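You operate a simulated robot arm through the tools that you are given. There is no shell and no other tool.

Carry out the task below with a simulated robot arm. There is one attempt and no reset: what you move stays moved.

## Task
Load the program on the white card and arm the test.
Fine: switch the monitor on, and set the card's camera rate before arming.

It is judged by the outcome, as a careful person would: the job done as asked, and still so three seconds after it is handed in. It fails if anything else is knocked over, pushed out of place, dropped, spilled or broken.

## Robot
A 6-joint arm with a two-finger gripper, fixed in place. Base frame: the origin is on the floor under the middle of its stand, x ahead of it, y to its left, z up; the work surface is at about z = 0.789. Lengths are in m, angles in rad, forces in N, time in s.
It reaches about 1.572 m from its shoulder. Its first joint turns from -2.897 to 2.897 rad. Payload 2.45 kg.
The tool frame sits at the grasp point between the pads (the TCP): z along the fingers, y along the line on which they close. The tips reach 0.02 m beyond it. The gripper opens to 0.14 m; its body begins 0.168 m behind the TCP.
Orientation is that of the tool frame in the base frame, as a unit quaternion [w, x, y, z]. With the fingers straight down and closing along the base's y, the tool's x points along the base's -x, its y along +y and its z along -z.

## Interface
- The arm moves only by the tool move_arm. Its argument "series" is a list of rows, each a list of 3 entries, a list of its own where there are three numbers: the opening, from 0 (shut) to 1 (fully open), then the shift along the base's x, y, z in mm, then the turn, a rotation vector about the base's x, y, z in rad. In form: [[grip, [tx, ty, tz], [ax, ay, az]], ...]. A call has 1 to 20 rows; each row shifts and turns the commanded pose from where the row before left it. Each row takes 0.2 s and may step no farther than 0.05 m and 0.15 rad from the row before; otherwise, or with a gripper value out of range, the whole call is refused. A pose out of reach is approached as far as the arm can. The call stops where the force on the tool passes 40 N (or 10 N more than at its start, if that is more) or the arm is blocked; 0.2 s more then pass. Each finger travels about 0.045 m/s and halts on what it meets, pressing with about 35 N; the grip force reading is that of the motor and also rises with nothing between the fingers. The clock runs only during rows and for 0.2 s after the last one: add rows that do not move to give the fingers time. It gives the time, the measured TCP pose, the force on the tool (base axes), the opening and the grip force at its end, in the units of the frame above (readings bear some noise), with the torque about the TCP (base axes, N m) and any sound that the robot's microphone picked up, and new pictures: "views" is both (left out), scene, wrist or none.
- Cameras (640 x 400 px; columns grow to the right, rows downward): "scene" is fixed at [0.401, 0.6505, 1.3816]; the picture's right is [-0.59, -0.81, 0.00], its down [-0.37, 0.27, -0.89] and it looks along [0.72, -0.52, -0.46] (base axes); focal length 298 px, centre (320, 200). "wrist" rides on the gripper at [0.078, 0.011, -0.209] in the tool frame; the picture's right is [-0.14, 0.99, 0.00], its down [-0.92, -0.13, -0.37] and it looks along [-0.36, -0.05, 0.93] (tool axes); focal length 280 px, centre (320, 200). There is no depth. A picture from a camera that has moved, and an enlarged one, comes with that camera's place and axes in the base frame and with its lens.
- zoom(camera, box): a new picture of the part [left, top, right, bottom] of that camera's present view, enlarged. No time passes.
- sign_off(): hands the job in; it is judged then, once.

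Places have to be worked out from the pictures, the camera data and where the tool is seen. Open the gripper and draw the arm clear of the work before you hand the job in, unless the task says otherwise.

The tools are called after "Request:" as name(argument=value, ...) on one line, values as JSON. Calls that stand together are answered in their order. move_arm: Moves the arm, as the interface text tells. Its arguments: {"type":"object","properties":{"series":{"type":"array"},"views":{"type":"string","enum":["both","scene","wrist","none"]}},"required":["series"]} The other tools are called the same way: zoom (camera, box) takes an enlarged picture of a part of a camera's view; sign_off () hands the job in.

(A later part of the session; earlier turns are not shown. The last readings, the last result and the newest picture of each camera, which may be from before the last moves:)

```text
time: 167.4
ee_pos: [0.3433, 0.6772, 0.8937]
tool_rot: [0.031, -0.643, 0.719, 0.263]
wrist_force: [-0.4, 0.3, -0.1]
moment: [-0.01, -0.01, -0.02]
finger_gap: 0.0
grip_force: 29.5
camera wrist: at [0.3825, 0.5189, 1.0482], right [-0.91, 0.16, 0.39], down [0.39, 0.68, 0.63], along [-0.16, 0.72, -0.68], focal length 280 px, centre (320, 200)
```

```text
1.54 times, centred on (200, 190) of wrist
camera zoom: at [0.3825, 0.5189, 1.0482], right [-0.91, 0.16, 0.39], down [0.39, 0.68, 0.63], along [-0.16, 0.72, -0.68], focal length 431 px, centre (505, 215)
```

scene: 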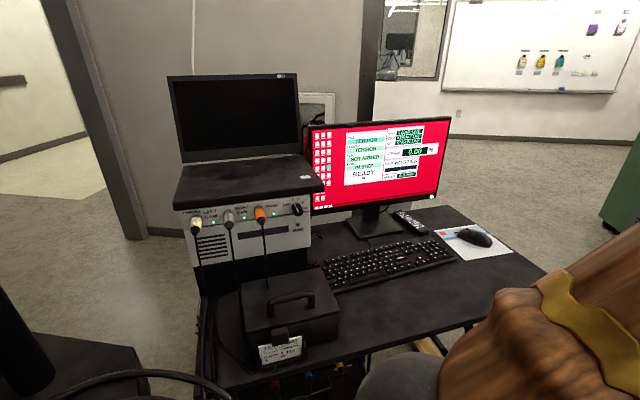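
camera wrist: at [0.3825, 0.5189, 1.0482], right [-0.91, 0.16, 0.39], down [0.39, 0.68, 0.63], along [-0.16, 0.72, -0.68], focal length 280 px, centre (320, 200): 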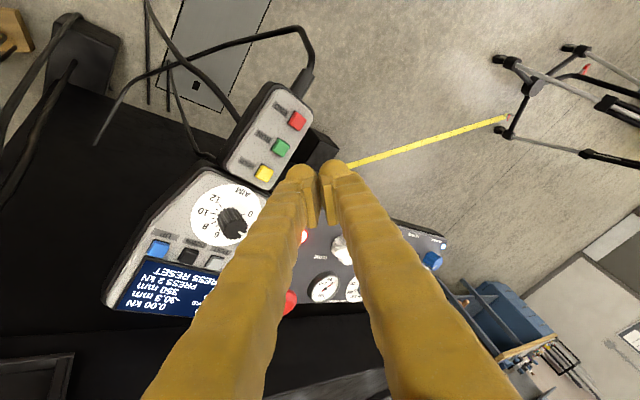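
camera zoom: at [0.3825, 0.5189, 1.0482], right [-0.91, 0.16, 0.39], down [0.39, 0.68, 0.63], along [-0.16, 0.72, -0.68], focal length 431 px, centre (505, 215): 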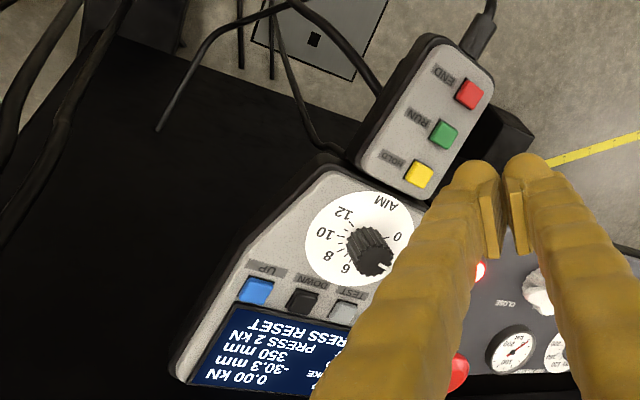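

RUN produced no change; the frame just keeps asking for RESET. I won't clear that safety interlock, since nobody asked for it. I'll lift clear and look for any posted instructions, starting with the whiteboard.

Request:
move_arm(series=[[0, [0, -20, 40], [0, 0, 0]], [0, [0, -20, 40], [0, 0, 0]], [0, [0, -20, 40], [0, 0, 0]], [0, [0, -20, 40], [0, 0, 0]], [0, [0, 0, 0], [0, 0, 0]]], views="both")

Request:
zoom(camera="scene", box=[510, 40, 610, 80])

Request:
zoom(camera="scene", box=[575, 0, 640, 50])

Request:
zoom(camera="scene", box=[440, 0, 520, 100])

Request:
zoom(camera="scene", box=[265, 60, 305, 90])

```text
time: 168.6
ee_pos: [0.344, 0.594, 1.0521]
tool_rot: [0.032, -0.643, 0.719, 0.262]
wrist_force: [0.6, -0.9, -0.3]
moment: [0.01, 0.0, 0.01]
finger_gap: 0.0
grip_force: 29.2
camera wrist: at [0.3825, 0.4358, 1.206], right [-0.91, 0.16, 0.39], down [0.39, 0.68, 0.63], along [-0.16, 0.72, -0.68], focal length 280 px, centre (320, 200)
```

scene: 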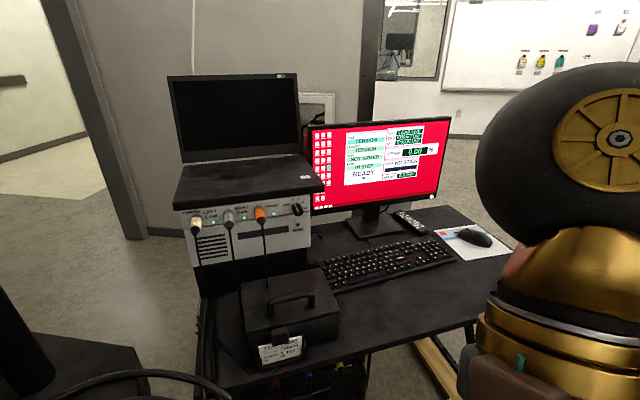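
wrist: 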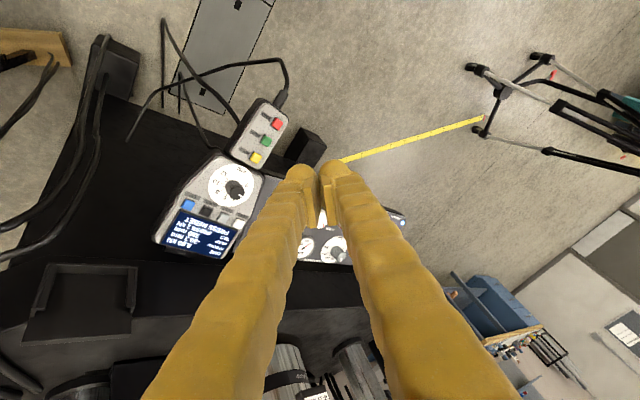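

```text
6.40 times, centred on (560, 60) of scene
camera zoom: at [0.401, 0.6505, 1.3816], right [-0.59, -0.81, 0.0], down [-0.37, 0.27, -0.89], along [0.72, -0.52, -0.46], focal length 1905 px, centre (-1216, 1096)
```

zoom: 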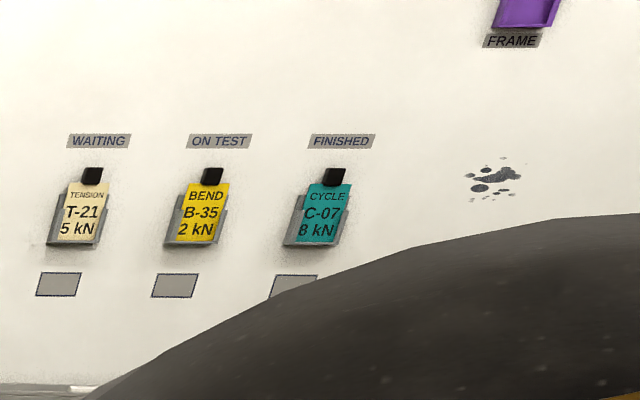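

```text
8.00 times, centred on (608, 25) of scene
camera zoom: at [0.401, 0.6505, 1.3816], right [-0.59, -0.81, 0.0], down [-0.37, 0.27, -0.89], along [0.72, -0.52, -0.46], focal length 2381 px, centre (-1980, 1600)
```

zoom: 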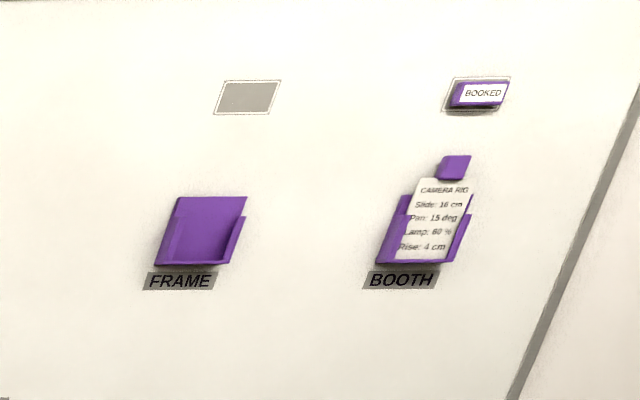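

```text
4.00 times, centred on (480, 50) of scene
camera zoom: at [0.401, 0.6505, 1.3816], right [-0.59, -0.81, 0.0], down [-0.37, 0.27, -0.89], along [0.72, -0.52, -0.46], focal length 1191 px, centre (-320, 800)
```

zoom: 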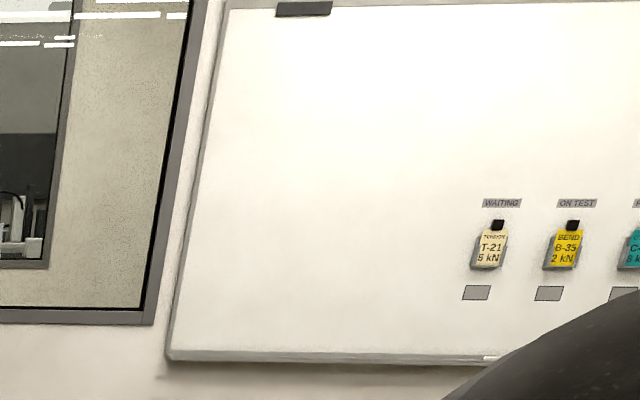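

```text
13.33 times, centred on (285, 75) of scene
camera zoom: at [0.401, 0.6505, 1.3816], right [-0.59, -0.81, 0.0], down [-0.37, 0.27, -0.89], along [0.72, -0.52, -0.46], focal length 3969 px, centre (787, 1867)
```

zoom: 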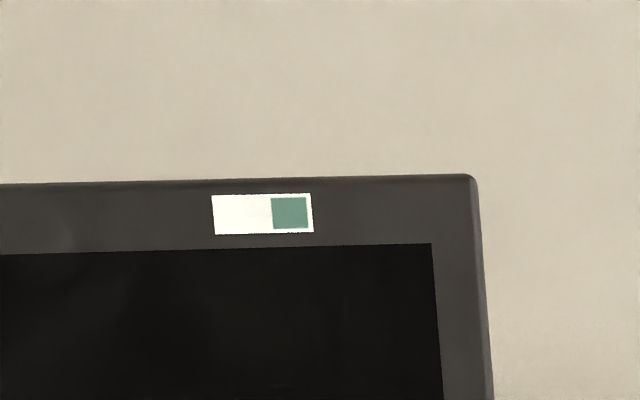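

The room has no posted arming instructions. The handset's TEST key matches the PC's "TEST" field, and with the interlock tripped nothing can move, so it is safe to try; I'll bring the fingertip over it at about (0.470, 0.782, 0.824).

Request:
move_arm(series=[[0, [23.5, 39, -12], [0, 0, 0]], [0, [23.5, 39, -12], [0, 0, 0]], [0, [23.5, 39, -12], [0, 0, 0]], [0, [23.5, 39, -12], [0, 0, 0]], [0, [23.5, 39, -12], [0, 0, 0]], [0, [0, 0, -30], [0, 0, 0]], [0, [0, 0, -30], [0, 0, 0]], [0, [0, 0, 0], [0, 0, 0]]], views="wrist")

Request:
zoom(camera="wrist", box=[220, 80, 400, 220])

```text
time: 170.4
ee_pos: [0.459, 0.7881, 0.9359]
tool_rot: [0.031, -0.643, 0.719, 0.262]
wrist_force: [0.6, -0.2, 1.0]
moment: [-0.02, 0.0, -0.03]
finger_gap: 0.0
grip_force: 30.0
camera wrist: at [0.4977, 0.632, 1.0887], right [-0.91, 0.16, 0.39], down [0.39, 0.68, 0.63], along [-0.16, 0.72, -0.68], focal length 280 px, centre (320, 200)
```

wrist: 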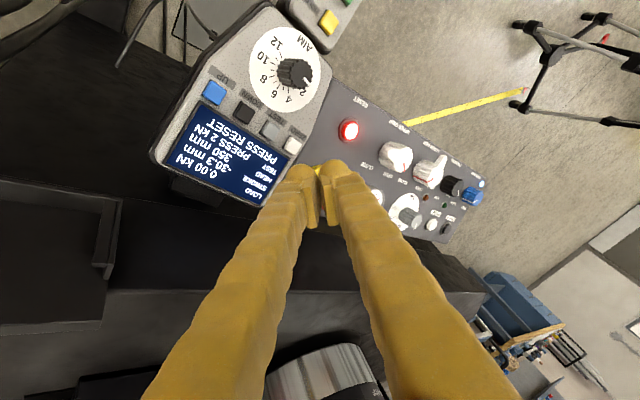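

```text
2.86 times, centred on (310, 150) of wrist
camera zoom: at [0.4977, 0.632, 1.0887], right [-0.91, 0.16, 0.39], down [0.39, 0.68, 0.63], along [-0.16, 0.72, -0.68], focal length 801 px, centre (349, 343)
```

zoom: 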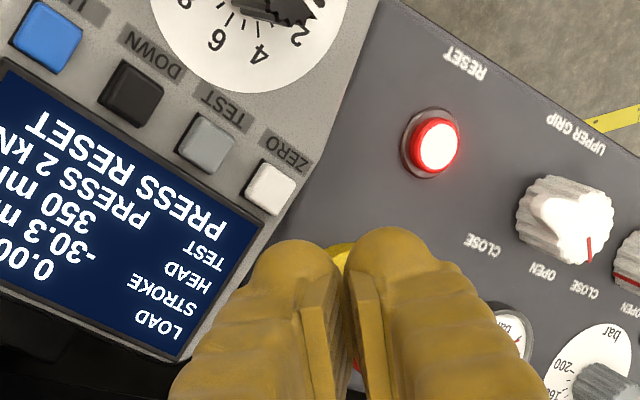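

The TEST key is right under the ball (within 2–3 mm). I'll descend and press it lightly while the interlock keeps the frame inert.

Request:
move_arm(series=[[0, [2, 1, -30], [0, 0, 0]], [0, [0, 0, -30], [0, 0, 0]], [0, [0, 0, -12], [0, 0, 0]], [0, [0, 0, 0], [0, 0, 0]]], views="wrist")

Request:
zoom(camera="wrist", box=[220, 80, 400, 220])

```text
time: 171.4
ee_pos: [0.4607, 0.7882, 0.8643]
tool_rot: [0.031, -0.643, 0.719, 0.263]
wrist_force: [0.9, 0.0, -0.6]
moment: [0.0, 0.01, 0.03]
finger_gap: 0.0
grip_force: 29.6
camera wrist: at [0.4982, 0.6318, 1.0186], right [-0.91, 0.16, 0.39], down [0.39, 0.68, 0.63], along [-0.16, 0.72, -0.68], focal length 280 px, centre (320, 200)
```

wrist: 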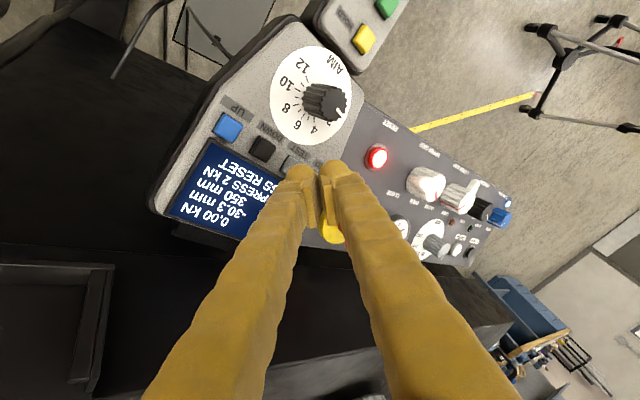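

```text
2.86 times, centred on (310, 150) of wrist
camera zoom: at [0.4982, 0.6318, 1.0186], right [-0.91, 0.16, 0.39], down [0.39, 0.68, 0.63], along [-0.16, 0.72, -0.68], focal length 801 px, centre (349, 343)
```

zoom: 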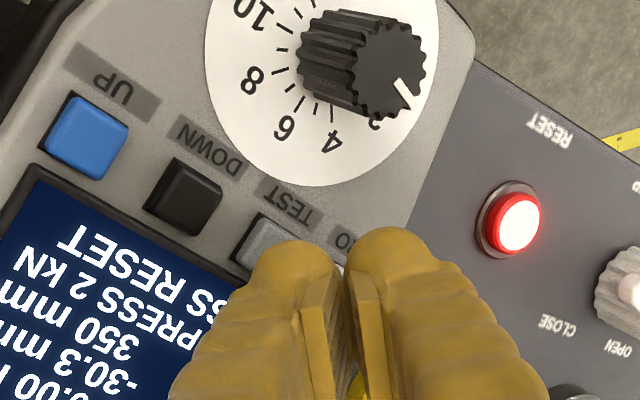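

Aligned on TEST. Pressing in small steps.

Request:
move_arm(series=[[0, [0, 0, -5], [0, 0, 0]], [0, [0, 0, -2.5], [0, 0, 0]], [0, [0, 0, 0], [0, 0, 0]]], views="none")

Request:
move_arm(series=[[0, [0, 0, -1.5], [0, 0, 0]], [0, [0, 0, 0], [0, 0, 0]]], views="none")

Request:
move_arm(series=[[0, [0, 0, -1.5], [0, 0, 0]], [0, [0, 0, 0], [0, 0, 0]]], views="none")

```text
time: 172.2
ee_pos: [0.4608, 0.7893, 0.8555]
tool_rot: [0.031, -0.643, 0.718, 0.263]
wrist_force: [-0.2, 1.4, 0.2]
moment: [0.02, -0.04, -0.01]
finger_gap: 0.0003
grip_force: 29.5
```

```text
time: 172.8
ee_pos: [0.4608, 0.7892, 0.855]
tool_rot: [0.032, -0.642, 0.72, 0.262]
wrist_force: [-0.2, 0.6, 0.5]
moment: [0.0, 0.05, -0.01]
finger_gap: 0.0001
grip_force: 29.5
```

```text
time: 173.4
ee_pos: [0.4621, 0.7909, 0.8524]
tool_rot: [0.031, -0.643, 0.719, 0.262]
wrist_force: [-0.1, 0.1, 0.6]
moment: [0.0, 0.01, -0.01]
finger_gap: 0.0001
grip_force: 29.4
```

Continuing the gentle approach.

Request:
move_arm(series=[[0, [0, 0, -1.5], [0, 0, 0]], [0, [0, 0, 0], [0, 0, 0]]], views="none")

Request:
move_arm(series=[[0, [0, 0, -1.2], [0, 0, 0]], [0, [0, 0, 0], [0, 0, 0]]], views="none")

Request:
move_arm(series=[[0, [0, 0, -1.2], [0, 0, 0]], [0, [0, 0, 0], [0, 0, 0]]], views="none")

```text
time: 174.0
ee_pos: [0.4622, 0.7892, 0.8499]
tool_rot: [0.031, -0.643, 0.719, 0.263]
wrist_force: [-0.5, -0.4, 1.5]
moment: [-0.05, 0.03, 0.01]
finger_gap: 0.0
grip_force: 29.6
heard: click
```

```text
time: 174.6
ee_pos: [0.4631, 0.7895, 0.8487]
tool_rot: [0.031, -0.643, 0.718, 0.263]
wrist_force: [-0.1, 1.0, 5.5]
moment: [0.03, -0.04, -0.03]
finger_gap: 0.0
grip_force: 29.5
```

```text
time: 175.2
ee_pos: [0.4634, 0.7895, 0.8469]
tool_rot: [0.031, -0.643, 0.719, 0.262]
wrist_force: [2.6, -0.8, 10.8]
moment: [-0.08, -0.13, 0.03]
finger_gap: 0.0
grip_force: 29.3
```

TEST clicked. I'll lift off and read both displays.

Request:
move_arm(series=[[0, [0, 0, 15], [0, 0, 0]], [0, [0, 0, 35], [0, 0, 0]], [0, [0, -10, 30], [0, 0, 0]], [0, [0, 0, 0], [0, 0, 0]]], views="both")

Request:
zoom(camera="wrist", box=[130, 60, 390, 230])

Request:
zoom(camera="scene", box=[335, 120, 445, 190])

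```text
time: 176.2
ee_pos: [0.4613, 0.7799, 0.9311]
tool_rot: [0.031, -0.643, 0.718, 0.263]
wrist_force: [0.8, -0.7, 0.4]
moment: [0.04, 0.02, -0.01]
finger_gap: 0.0
grip_force: 28.6
camera wrist: at [0.5009, 0.622, 1.0836], right [-0.91, 0.16, 0.39], down [0.39, 0.68, 0.63], along [-0.16, 0.72, -0.68], focal length 280 px, centre (320, 200)
```

scene: 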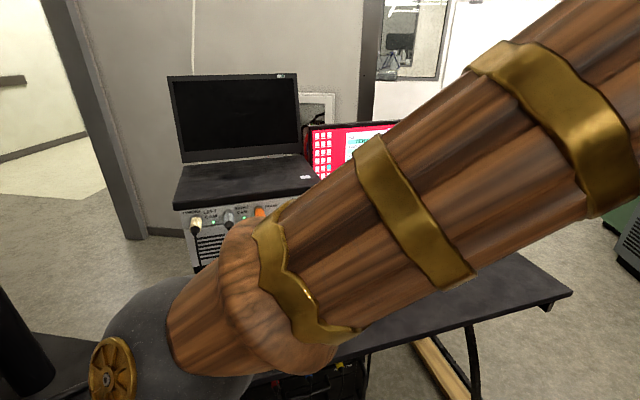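
wrist: 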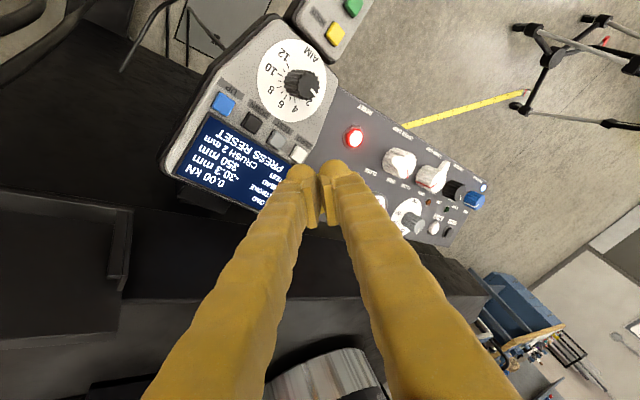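

```text
2.35 times, centred on (260, 145) of wrist
camera zoom: at [0.5009, 0.622, 1.0836], right [-0.91, 0.16, 0.39], down [0.39, 0.68, 0.63], along [-0.16, 0.72, -0.68], focal length 660 px, centre (461, 329)
```

zoom: 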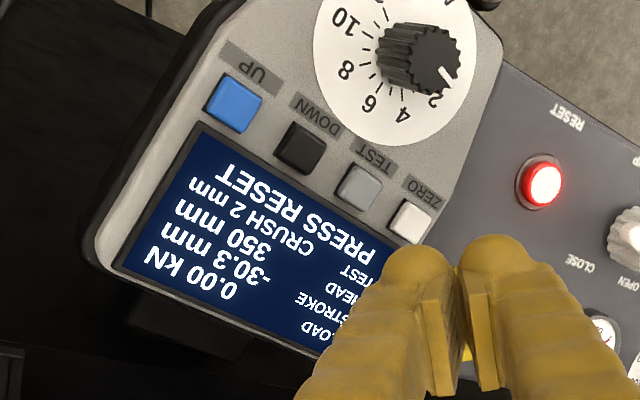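

```text
5.71 times, centred on (390, 155) of scene
camera zoom: at [0.401, 0.6505, 1.3816], right [-0.59, -0.81, 0.0], down [-0.37, 0.27, -0.89], along [0.72, -0.52, -0.46], focal length 1701 px, centre (-80, 457)
```

zoom: 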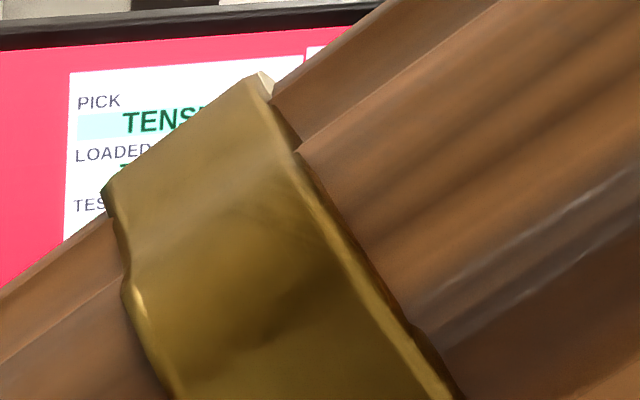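

TEST only cycles the frame's own test type: it went from "PRESS 2 kN" to "CRUSH 2 mm", which I must put back. I'll press it again step by step; that both restores it and shows whether a PC-program entry exists.

Request:
move_arm(series=[[0, [0, 10, -30], [0, 0, 0]], [0, [0, 0, -35], [0, 0, 0]], [0, [0, 0, -12], [0, 0, 0]], [0, [0, 0, -4], [0, 0, 0]], [0, [0, 0, -1.5], [0, 0, 0]], [0, [0, 0, 0], [0, 0, 0]]], views="none")

```text
time: 177.6
ee_pos: [0.4617, 0.7912, 0.8469]
tool_rot: [0.032, -0.643, 0.718, 0.263]
wrist_force: [-13.8, 2.0, 28.4]
moment: [-0.08, 0.01, -0.07]
finger_gap: 0.0002
grip_force: 29.6
heard: click
```

It clicked (a little harder than intended). I'll lift and read the display.

Request:
move_arm(series=[[0, [0, 0, 12], [0, 0, 0]], [0, [0, 0, 25], [0, 0, 0]], [0, [0, 0, 0], [0, 0, 0]]], views="wrist")

Request:
zoom(camera="wrist", box=[130, 60, 390, 230])

```text
time: 178.4
ee_pos: [0.4629, 0.7897, 0.8834]
tool_rot: [0.032, -0.643, 0.719, 0.263]
wrist_force: [-0.3, 0.5, -0.1]
moment: [0.0, 0.01, 0.01]
finger_gap: 0.0001
grip_force: 29.3
camera wrist: at [0.5012, 0.6332, 1.037], right [-0.91, 0.16, 0.39], down [0.39, 0.68, 0.63], along [-0.16, 0.72, -0.68], focal length 280 px, centre (320, 200)
```

wrist: 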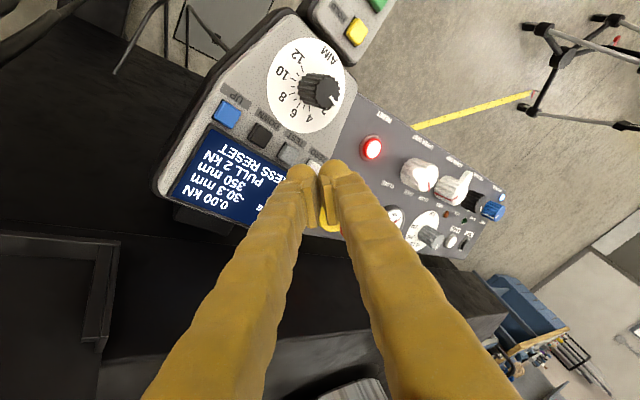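

```text
2.35 times, centred on (260, 145) of wrist
camera zoom: at [0.5012, 0.6332, 1.037], right [-0.91, 0.16, 0.39], down [0.39, 0.68, 0.63], along [-0.16, 0.72, -0.68], focal length 660 px, centre (461, 329)
```

zoom: 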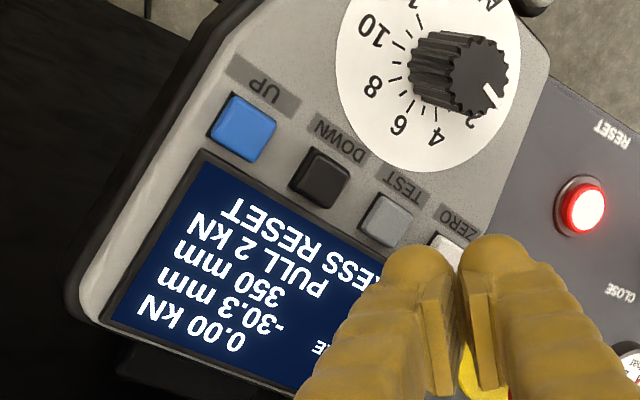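

Now it shows PULL 2 kN. I'll keep cycling, pressing more lightly.

Request:
move_arm(series=[[0, [0, 0, -20], [0, 0, 0]], [0, [0, 0, -9], [0, 0, 0]], [0, [0, 0, -3], [0, 0, 0]], [0, [0, 0, -1], [0, 0, 0]], [0, [0, 0, 0], [0, 0, 0]]], views="none")

```text
time: 179.6
ee_pos: [0.4618, 0.7912, 0.8506]
tool_rot: [0.031, -0.643, 0.719, 0.263]
wrist_force: [-0.1, -0.6, 2.2]
moment: [-0.02, -0.04, 0.02]
finger_gap: 0.0
grip_force: 30.0
heard: click
```

One light click. Lifting to read it.

Request:
move_arm(series=[[0, [0, 0, 12], [0, 0, 0]], [0, [0, 0, 21], [0, 0, 0]], [0, [0, 0, 0], [0, 0, 0]]], views="wrist")

Request:
zoom(camera="wrist", box=[130, 60, 390, 230])

```text
time: 180.4
ee_pos: [0.4624, 0.7905, 0.8841]
tool_rot: [0.031, -0.643, 0.719, 0.262]
wrist_force: [0.1, 0.2, -0.1]
moment: [-0.02, 0.03, -0.01]
finger_gap: 0.0001
grip_force: 29.4
camera wrist: at [0.5003, 0.6341, 1.0375], right [-0.91, 0.16, 0.39], down [0.39, 0.68, 0.63], along [-0.16, 0.72, -0.68], focal length 280 px, centre (320, 200)
```

wrist: 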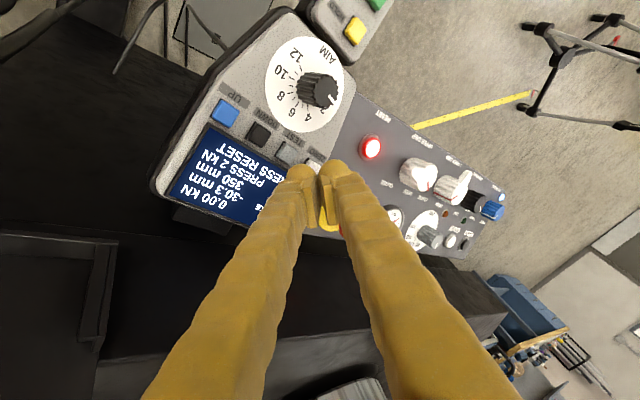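

```text
2.35 times, centred on (260, 145) of wrist
camera zoom: at [0.5003, 0.6341, 1.0375], right [-0.91, 0.16, 0.39], down [0.39, 0.68, 0.63], along [-0.16, 0.72, -0.68], focal length 660 px, centre (461, 329)
```

zoom: 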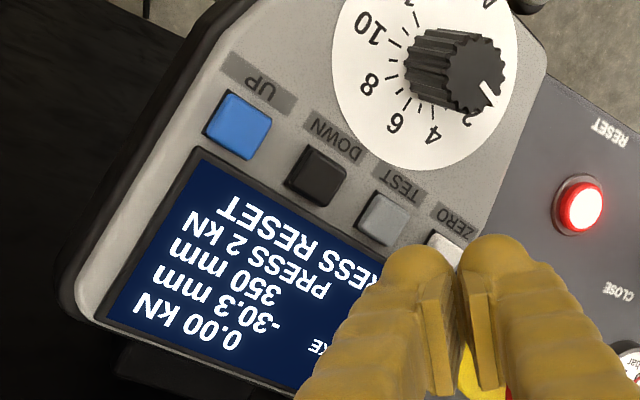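

The frame's test is back to PRESS 2 kN exactly as I found it, and there is no PC entry in that list. I'll rise and get a clear view of the console's right half (pressure, crosshead, lamps) to understand the machine's state.

Request:
move_arm(series=[[0, [0, -10, 40], [0, 0, 0]], [0, [-20, -20, 40], [0, 0, 0]], [0, [-30, -20, 30], [0, 0, 0]], [0, [-40, -20, 0], [0, 0, 0]], [0, [-40, -10, 0], [0, 0, 0]], [0, [-30, 0, 0], [0, 0, 0]], [1, [0, 0, 0], [0, 0, 0]], [1, [0, 0, 0], [0, 0, 0]], [1, [0, 0, 0], [0, 0, 0]], [1, [0, 0, 0], [0, 0, 0]], [1, [0, 0, 0], [0, 0, 0]], [1, [0, 0, 0], [0, 0, 0]], [1, [0, 0, 0], [0, 0, 0]], [1, [0, 0, 0], [0, 0, 0]]], views="wrist")

Request:
zoom(camera="wrist", box=[200, 100, 440, 300])

Request:
zoom(camera="scene", box=[335, 120, 445, 190])

```text
time: 183.4
ee_pos: [0.3012, 0.7082, 0.9936]
tool_rot: [0.032, -0.642, 0.719, 0.262]
wrist_force: [0.5, -1.0, -0.4]
moment: [-0.01, 0.0, 0.02]
finger_gap: 0.1399
grip_force: 0.0
camera wrist: at [0.3399, 0.552, 1.1466], right [-0.91, 0.16, 0.39], down [0.39, 0.68, 0.63], along [-0.16, 0.72, -0.68], focal length 280 px, centre (320, 200)
```

wrist: 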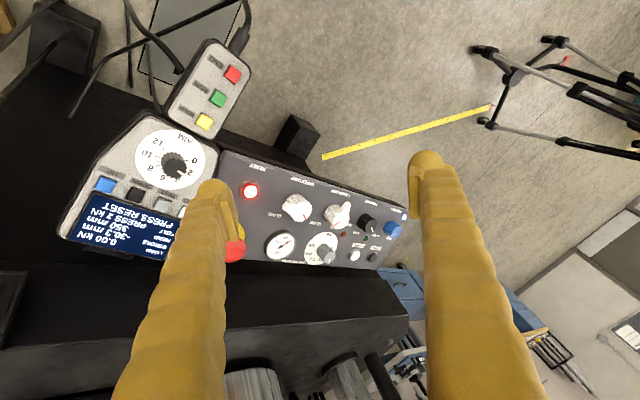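

```text
2.00 times, centred on (320, 200) of wrist
camera zoom: at [0.3399, 0.552, 1.1466], right [-0.91, 0.16, 0.39], down [0.39, 0.68, 0.63], along [-0.16, 0.72, -0.68], focal length 561 px, centre (320, 200)
```

zoom: 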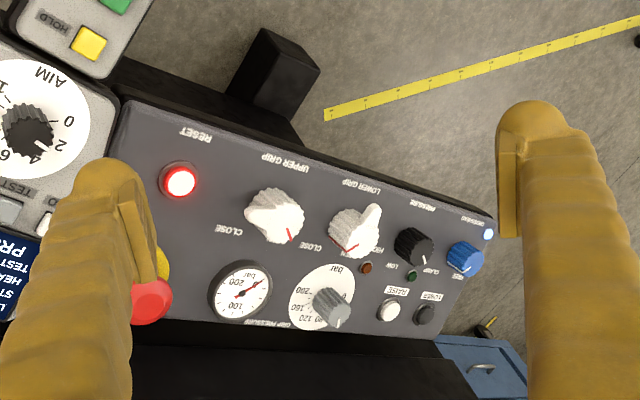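

```text
5.71 times, centred on (390, 155) of scene
camera zoom: at [0.401, 0.6505, 1.3816], right [-0.59, -0.81, 0.0], down [-0.37, 0.27, -0.89], along [0.72, -0.52, -0.46], focal length 1701 px, centre (-80, 457)
```

zoom: 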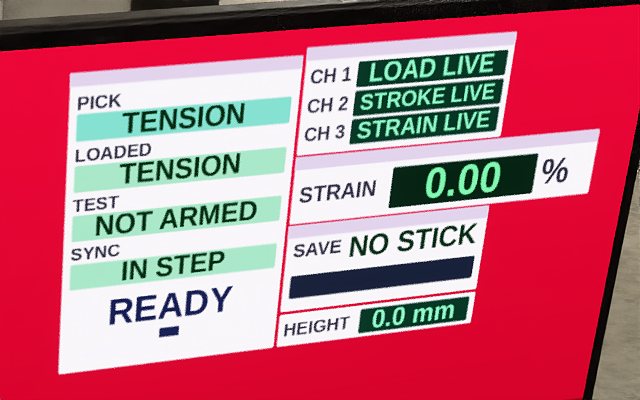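

I'll zoom on the pressure knob, lamps and crosshead selector.

Request:
zoom(camera="wrist", box=[330, 190, 410, 270])

Request:
zoom(camera="wrist", box=[230, 150, 330, 270])

Request:
zoom(camera="wrist", box=[50, 100, 230, 270])

```text
5.00 times, centred on (370, 230) of wrist
camera zoom: at [0.3399, 0.552, 1.1466], right [-0.91, 0.16, 0.39], down [0.39, 0.68, 0.63], along [-0.16, 0.72, -0.68], focal length 1402 px, centre (70, 50)
```

zoom: 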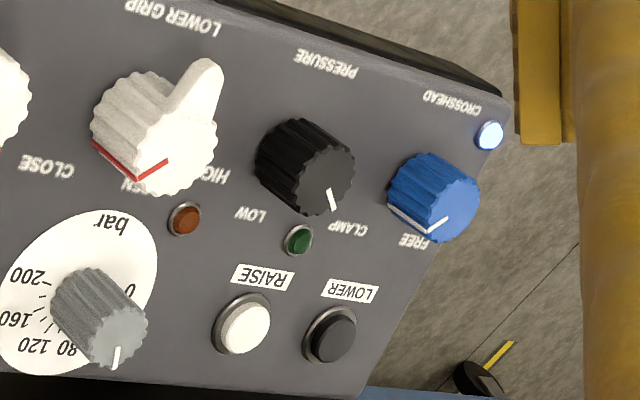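

```text
3.33 times, centred on (280, 210) of wrist
camera zoom: at [0.3399, 0.552, 1.1466], right [-0.91, 0.16, 0.39], down [0.39, 0.68, 0.63], along [-0.16, 0.72, -0.68], focal length 935 px, centre (453, 167)
```

zoom: 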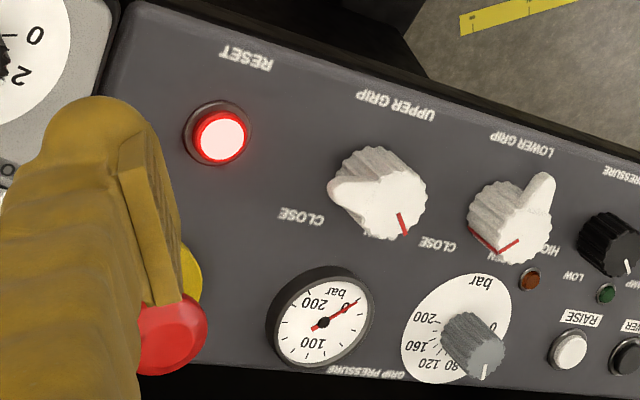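

```text
2.35 times, centred on (140, 185) of wrist
camera zoom: at [0.3399, 0.552, 1.1466], right [-0.91, 0.16, 0.39], down [0.39, 0.68, 0.63], along [-0.16, 0.72, -0.68], focal length 660 px, centre (744, 235)
```

zoom: 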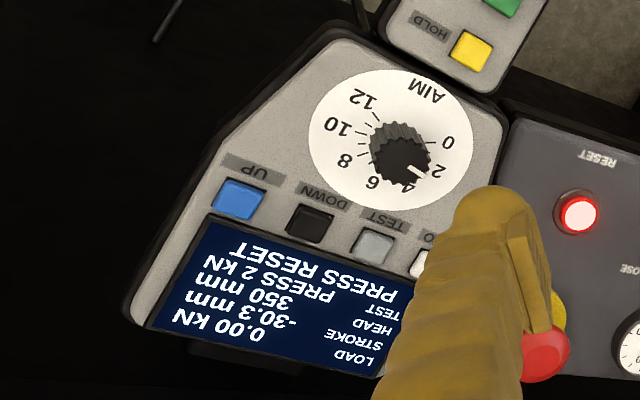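

Hydraulic pressure is off (both lamps dark), so the frame is cold; clearing its trip isn't something I was asked to do, so I'll exhaust harmless PC options first. ESC was my last PC keypress, so I'll return to the keyboard and try Enter again from that state, and then the space bar.

Request:
move_arm(series=[[0, [0, -20, 40], [0, 0, 0]], [0, [0, -20, 40], [0, 0, 0]], [0, [10, -25, 25], [0, 0, 0]], [0, [32, -33, 0], [0, 0, -0.086]], [0, [32, -33, 0], [0, 0, -0.086]], [0, [32, -33, 0], [0, 0, -0.086]], [0, [32, -33, 0], [0, 0, -0.086]], [0, [32, -33, 0], [0, 0, -0.086]], [0, [32, -33, 0], [0, 0, -0.086]], [0, [32, -33, 0], [0, 0, -0.086]], [0, [32, -33, 0], [0, 0, -0.086]], [0, [32, -33, 0], [0, 0, -0.086]], [0, [32, -33, 0], [0, 0, -0.086]], [0, [32, -33, 0], [0, 0, -0.086]], [0, [32, -33, 0], [0, 0, -0.086]], [0, [32, -33, 0], [0, 0, -0.086]], [0, [32, -33, 0], [0, 0, -0.086]], [0, [32, -33, 0], [0, 0, -0.086]], [0, [32, -33, 0], [0, 0, -0.086]], [0, [32, -33, 0], [0, 0, -0.086]]], views="both")

```text
time: 187.6
ee_pos: [0.8578, 0.0858, 1.0986]
tool_rot: [0.198, 0.002, 0.964, 0.175]
wrist_force: [0.6, 0.4, -0.8]
moment: [-0.02, 0.0, -0.03]
finger_gap: 0.0
grip_force: 29.0
camera wrist: at [0.7061, 0.0332, 1.2524], right [0.06, 0.92, 0.39], down [0.71, -0.31, 0.63], along [0.7, 0.24, -0.68], focal length 280 px, centre (320, 200)
```

scene: 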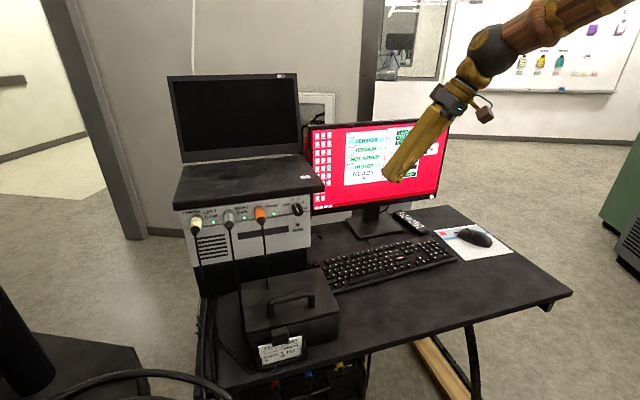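
wrist: 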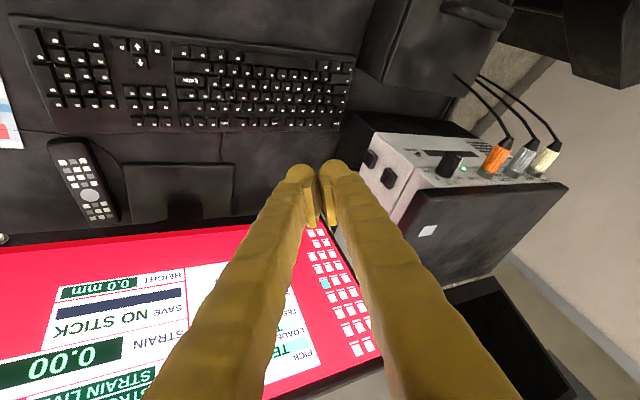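

I'll descend over Enter with this mirrored tilt.

Request:
move_arm(series=[[0, [1, -14, -45], [0, 0, 0]], [0, [1, -14, -45], [0, 0, 0]], [0, [1, -14, -45], [0, 0, 0]], [0, [1, -13, -45], [0, 0, 0]], [0, [1, -13, -40], [0, 0, 0]], [0, [0, 0, 0], [0, 0, 0]]], views="both")

Request:
zoom(camera="scene", box=[370, 220, 430, 265])

Request:
zoom(camera="wrist", box=[250, 110, 370, 200])

```text
time: 189.0
ee_pos: [0.8638, 0.0145, 0.8784]
tool_rot: [0.199, 0.001, 0.965, 0.174]
wrist_force: [0.4, -0.4, 1.0]
moment: [0.02, -0.03, 0.01]
finger_gap: 0.0
grip_force: 29.7
camera wrist: at [0.712, -0.04, 1.0313], right [0.06, 0.92, 0.39], down [0.71, -0.31, 0.63], along [0.7, 0.24, -0.68], focal length 280 px, centre (320, 200)
```

scene: 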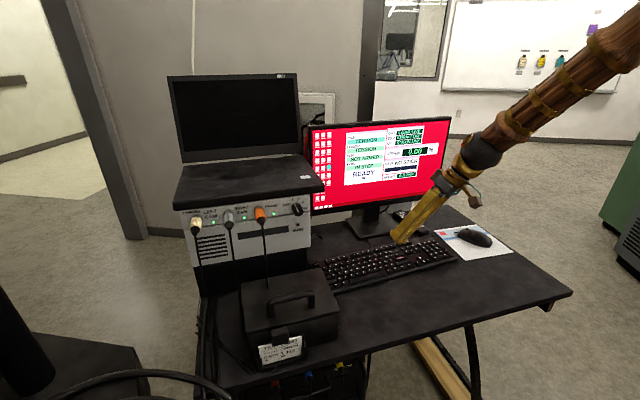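
wrist: 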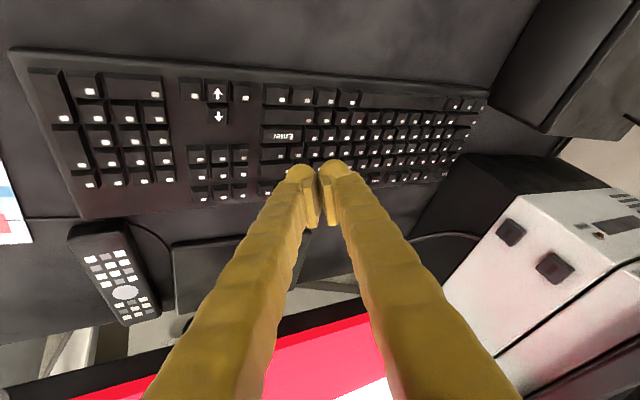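

```text
8.89 times, centred on (400, 242) of scene
camera zoom: at [0.401, 0.6505, 1.3816], right [-0.59, -0.81, 0.0], down [-0.37, 0.27, -0.89], along [0.72, -0.52, -0.46], focal length 2646 px, centre (-391, -178)
```

zoom: 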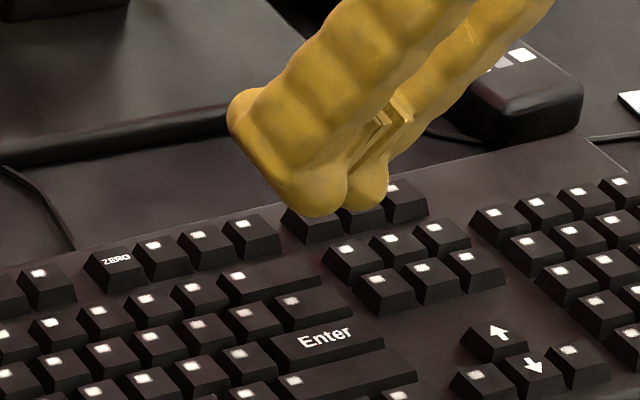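

```text
4.44 times, centred on (310, 155) of wrist
camera zoom: at [0.712, -0.04, 1.0313], right [0.06, 0.92, 0.39], down [0.71, -0.31, 0.63], along [0.7, 0.24, -0.68], focal length 1246 px, centre (364, 400)
```

zoom: 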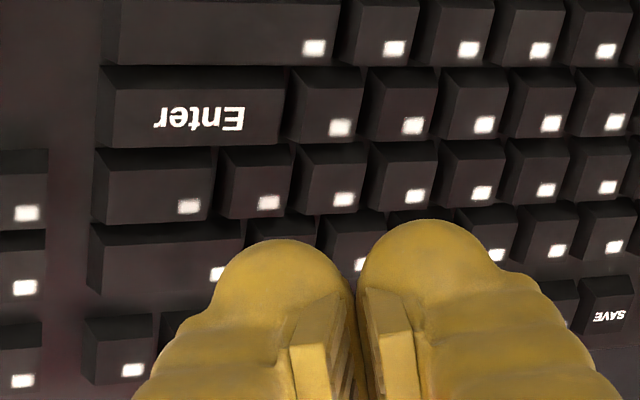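

I'll lower onto Enter and press it once.

Request:
move_arm(series=[[0, [0, 3, -20], [0, 0, 0]], [0, [0, 0, -20], [0, 0, 0]], [0, [0, 0, -10], [0, 0, 0]], [0, [0, 0, -5], [0, 0, 0]], [0, [0, 0, -2], [0, 0, 0]], [0, [0, 0, 0], [0, 0, 0]]], views="none")

Request:
move_arm(series=[[0, [0, 0, -1.5], [0, 0, 0]], [0, [0, 0, 0], [0, 0, 0]]], views="none")

Request:
move_arm(series=[[0, [0, 0, -1.2], [0, 0, 0]], [0, [0, 0, 0], [0, 0, 0]]], views="scene")

Request:
zoom(camera="scene", box=[335, 120, 445, 190])

```text
time: 190.4
ee_pos: [0.8617, 0.0194, 0.8208]
tool_rot: [0.199, 0.002, 0.965, 0.174]
wrist_force: [0.2, 0.2, 0.7]
moment: [-0.01, 0.0, 0.02]
finger_gap: 0.0
grip_force: 30.0
heard: click
```

```text
time: 191.0
ee_pos: [0.8625, 0.0194, 0.8189]
tool_rot: [0.199, 0.002, 0.964, 0.174]
wrist_force: [-0.3, -1.1, 2.2]
moment: [0.01, -0.01, -0.01]
finger_gap: 0.0
grip_force: 29.7
```

```text
time: 191.6
ee_pos: [0.8624, 0.0198, 0.818]
tool_rot: [0.198, 0.002, 0.964, 0.175]
wrist_force: [0.6, -2.8, 8.0]
moment: [-0.1, 0.02, 0.02]
finger_gap: 0.0
grip_force: 29.2
```

scene: 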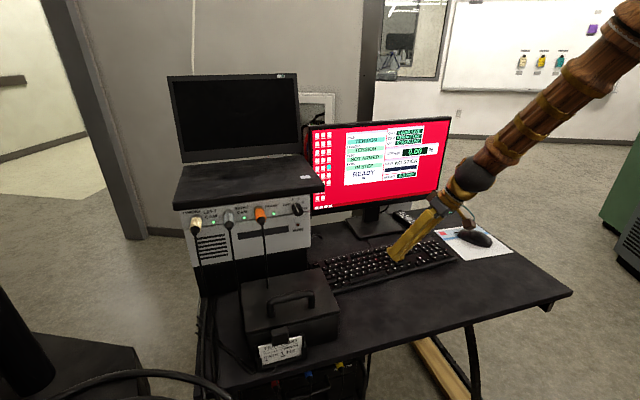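

```text
5.71 times, centred on (390, 155) of scene
camera zoom: at [0.401, 0.6505, 1.3816], right [-0.59, -0.81, 0.0], down [-0.37, 0.27, -0.89], along [0.72, -0.52, -0.46], focal length 1701 px, centre (-80, 457)
```

zoom: 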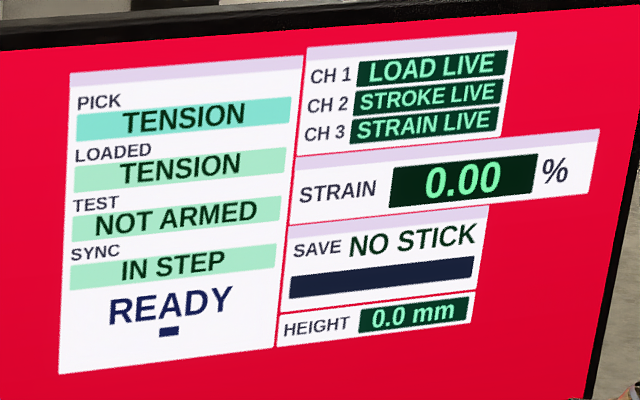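

Even a full-depth Enter leaves it NOT ARMED. I'll try the space bar, which is the only key without a legend mark.

Request:
move_arm(series=[[0, [0, 0, 12], [0, 0, 0]], [0, [0, 0, 35], [0, 0, 0]], [0, [0, 46, 0], [0, 0, 0]], [0, [0, 46, 0], [0, 0, 0]], [0, [0, 46, 0], [0, 0, 0]], [0, [0, 0, -25], [0, 0, 0]], [0, [0, 0, 0], [0, 0, 0]]], views="both")

Request:
zoom(camera="scene", box=[330, 240, 400, 290])

Request:
zoom(camera="wrist", box=[250, 90, 370, 200])

```text
time: 193.2
ee_pos: [0.8639, 0.1578, 0.842]
tool_rot: [0.198, 0.001, 0.964, 0.175]
wrist_force: [-0.4, 0.3, -0.7]
moment: [0.01, 0.0, 0.01]
finger_gap: 0.0
grip_force: 29.3
camera wrist: at [0.7113, 0.1037, 0.996], right [0.06, 0.92, 0.39], down [0.72, -0.31, 0.63], along [0.7, 0.24, -0.68], focal length 280 px, centre (320, 200)
```

scene: 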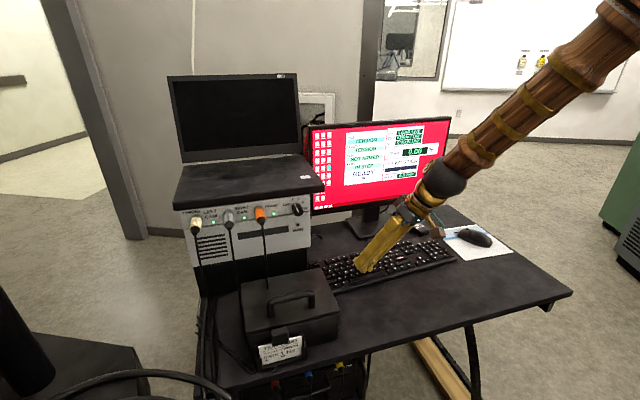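
wrist: 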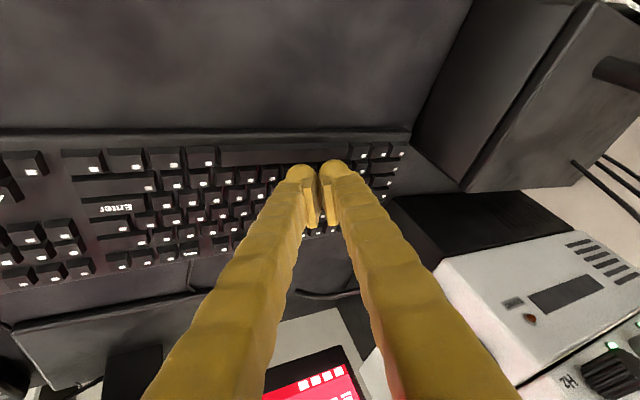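

```text
8.00 times, centred on (365, 265) of scene
camera zoom: at [0.401, 0.6505, 1.3816], right [-0.59, -0.81, 0.0], down [-0.37, 0.27, -0.89], along [0.72, -0.52, -0.46], focal length 2381 px, centre (-40, -320)
```

zoom: 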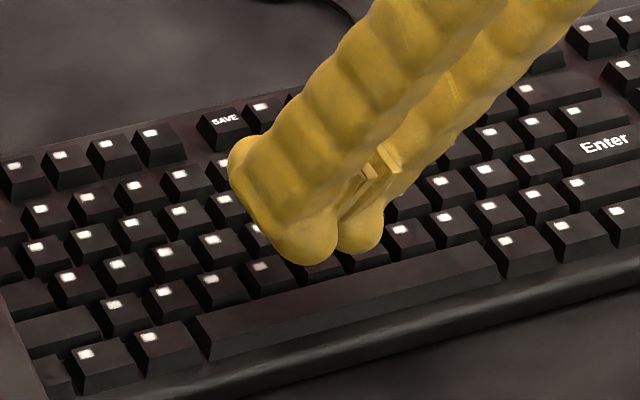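

```text
3.64 times, centred on (310, 145) of wrist
camera zoom: at [0.7113, 0.1037, 0.996], right [0.06, 0.92, 0.39], down [0.72, -0.31, 0.63], along [0.7, 0.24, -0.68], focal length 1020 px, centre (356, 400)
```

zoom: 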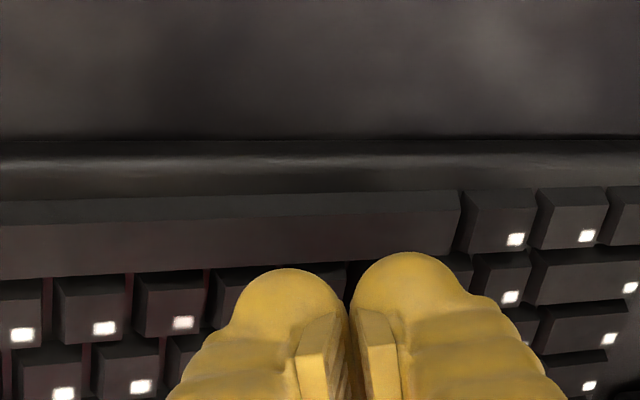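

The ball is over the space bar. I'll press down gently to see whether it moves.

Request:
move_arm(series=[[0, [0, 0, -10], [0, 0, 0]], [0, [0, 0, -8], [0, 0, 0]], [0, [0, 0, -3], [0, 0, 0]], [0, [0, 0, 0], [0, 0, 0]]], views="none")

Request:
move_arm(series=[[0, [0, 0, -2], [0, 0, 0]], [0, [0, 0, -1.5], [0, 0, 0]], [0, [0, 0, 0], [0, 0, 0]]], views="none")

Request:
move_arm(series=[[0, [0, 0, -1.5], [0, 0, 0]], [0, [0, 0, -1.5], [0, 0, 0]], [0, [0, 0, 0], [0, 0, 0]]], views="none")

```text
time: 194.2
ee_pos: [0.8608, 0.1585, 0.8199]
tool_rot: [0.198, 0.001, 0.965, 0.174]
wrist_force: [0.0, -1.1, 1.3]
moment: [-0.05, 0.0, 0.0]
finger_gap: 0.0
grip_force: 29.6
heard: click
```

```text
time: 195.0
ee_pos: [0.861, 0.1575, 0.8164]
tool_rot: [0.199, 0.001, 0.964, 0.174]
wrist_force: [-2.6, -0.6, 8.4]
moment: [-0.06, 0.1, -0.04]
finger_gap: 0.0001
grip_force: 29.7
```

```text
time: 195.8
ee_pos: [0.8627, 0.1579, 0.8151]
tool_rot: [0.2, 0.001, 0.964, 0.174]
wrist_force: [-4.6, -1.4, 16.2]
moment: [-0.11, 0.23, -0.02]
finger_gap: 0.0
grip_force: 29.2
stopped in row 3: the force on the tool passed its limit at 41 N (the readings are from after the stop); the commanded pose is now the measured one
```

The space bar clicked — it is a live key. I'll lift and read the screen.

Request:
move_arm(series=[[0, [0, 0, 12], [0, 0, 0]], [0, [0, 0, 30], [0, 0, 0]], [0, [-20, -10, 30], [0, 0, 0]], [0, [0, 0, 0], [0, 0, 0]]], views="scene")

Request:
zoom(camera="scene", box=[335, 120, 445, 190])

```text
time: 196.8
ee_pos: [0.8437, 0.148, 0.8885]
tool_rot: [0.2, 0.0, 0.964, 0.175]
wrist_force: [1.0, 0.8, 0.1]
moment: [0.02, -0.03, -0.01]
finger_gap: 0.0
grip_force: 29.0
```

scene: 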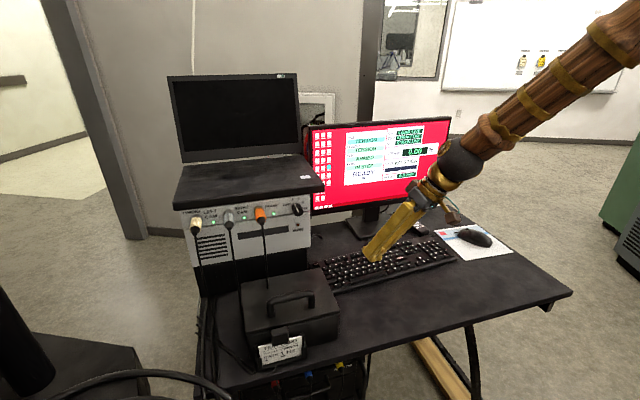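

```text
5.71 times, centred on (390, 155) of scene
camera zoom: at [0.401, 0.6505, 1.3816], right [-0.59, -0.81, 0.0], down [-0.37, 0.27, -0.89], along [0.72, -0.52, -0.46], focal length 1701 px, centre (-80, 457)
```

zoom: 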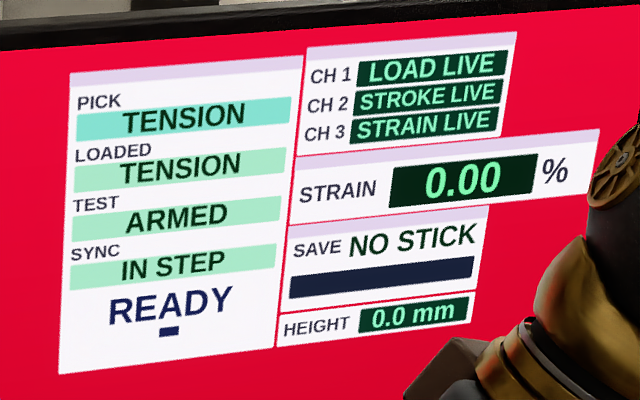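

TEST now reads ARMED, with TENSION loaded and the knob at 1 Hz. I'll open the gripper and draw the arm up and back, clear of the work, then verify everything.

Request:
move_arm(series=[[0.5, [-10, 0, 45], [0, 0, 0]], [1, [-20, 0, 45], [-0.05, 0.06, 0]], [1, [-25, 0, 40], [-0.1, 0.11, 0]], [1, [-30, 0, 35], [-0.1, 0.11, 0]], [1, [-30, 0, 35], [-0.1, 0.11, 0]], [1, [-30, 0, 35], [0, 0, 0]], [1, [-30, 0, 30], [0, 0, 0]], [1, [0, 0, 0], [0, 0, 0]], [1, [0, 0, 0], [0, 0, 0]]], views="both")

Request:
zoom(camera="scene", box=[335, 120, 445, 190])

Request:
zoom(camera="scene", box=[260, 170, 340, 230])

Request:
zoom(camera="scene", box=[300, 200, 520, 320])

```text
time: 198.8
ee_pos: [0.6671, 0.1475, 1.1528]
tool_rot: [0.007, 0.001, 1.0, 0.002]
wrist_force: [0.6, -0.1, 0.4]
moment: [0.03, 0.0, 0.0]
finger_gap: 0.14
grip_force: 0.0
camera wrist: at [0.5865, 0.1586, 1.3607], right [0.14, 0.99, 0.0], down [0.92, -0.13, 0.38], along [0.38, -0.05, -0.92], focal length 280 px, centre (320, 200)
```

scene: 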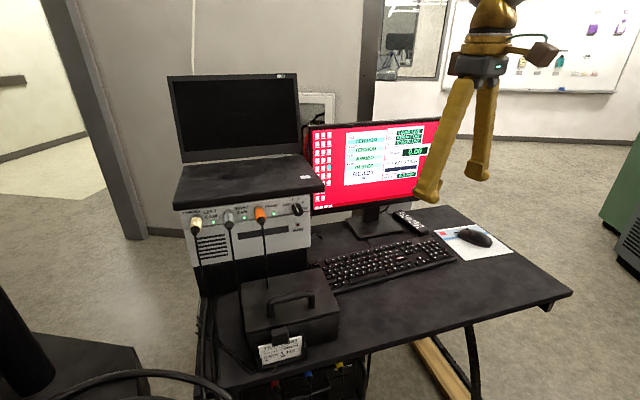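
wrist: 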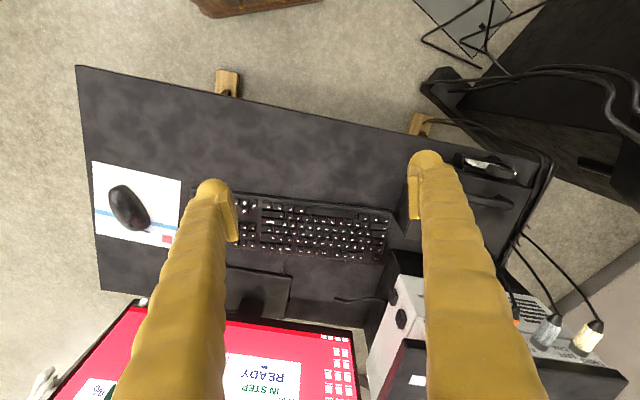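

```text
5.71 times, centred on (390, 155) of scene
camera zoom: at [0.401, 0.6505, 1.3816], right [-0.59, -0.81, 0.0], down [-0.37, 0.27, -0.89], along [0.72, -0.52, -0.46], focal length 1701 px, centre (-80, 457)
```

zoom: 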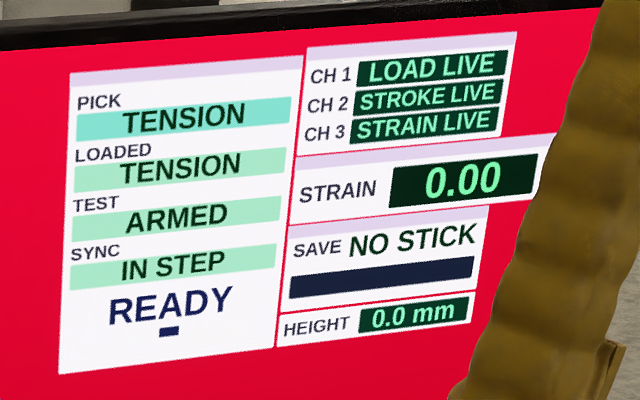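

```text
6.67 times, centred on (300, 200) of scene
camera zoom: at [0.401, 0.6505, 1.3816], right [-0.59, -0.81, 0.0], down [-0.37, 0.27, -0.89], along [0.72, -0.52, -0.46], focal length 1984 px, centre (453, 200)
```

zoom: 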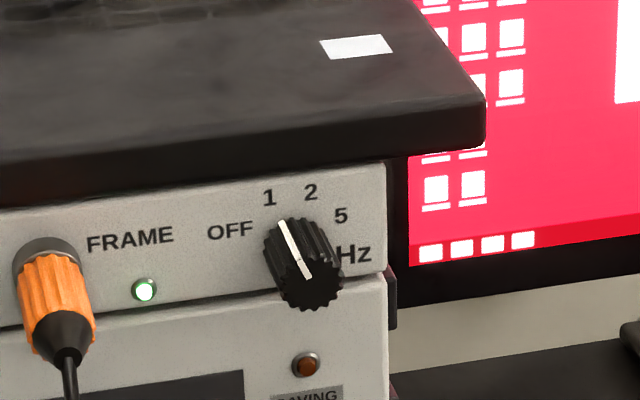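

```text
2.91 times, centred on (410, 260) of scene
camera zoom: at [0.401, 0.6505, 1.3816], right [-0.59, -0.81, 0.0], down [-0.37, 0.27, -0.89], along [0.72, -0.52, -0.46], focal length 866 px, centre (58, 26)
```

zoom: 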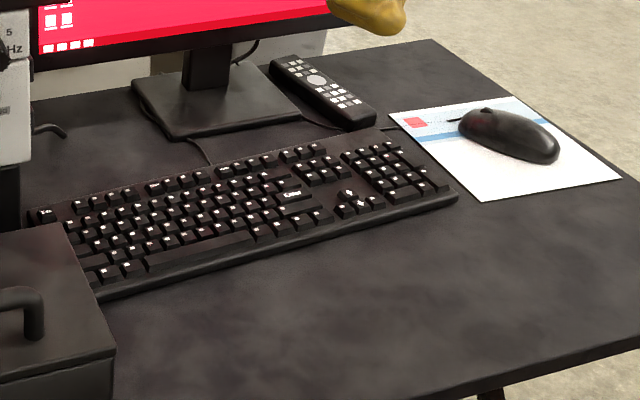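

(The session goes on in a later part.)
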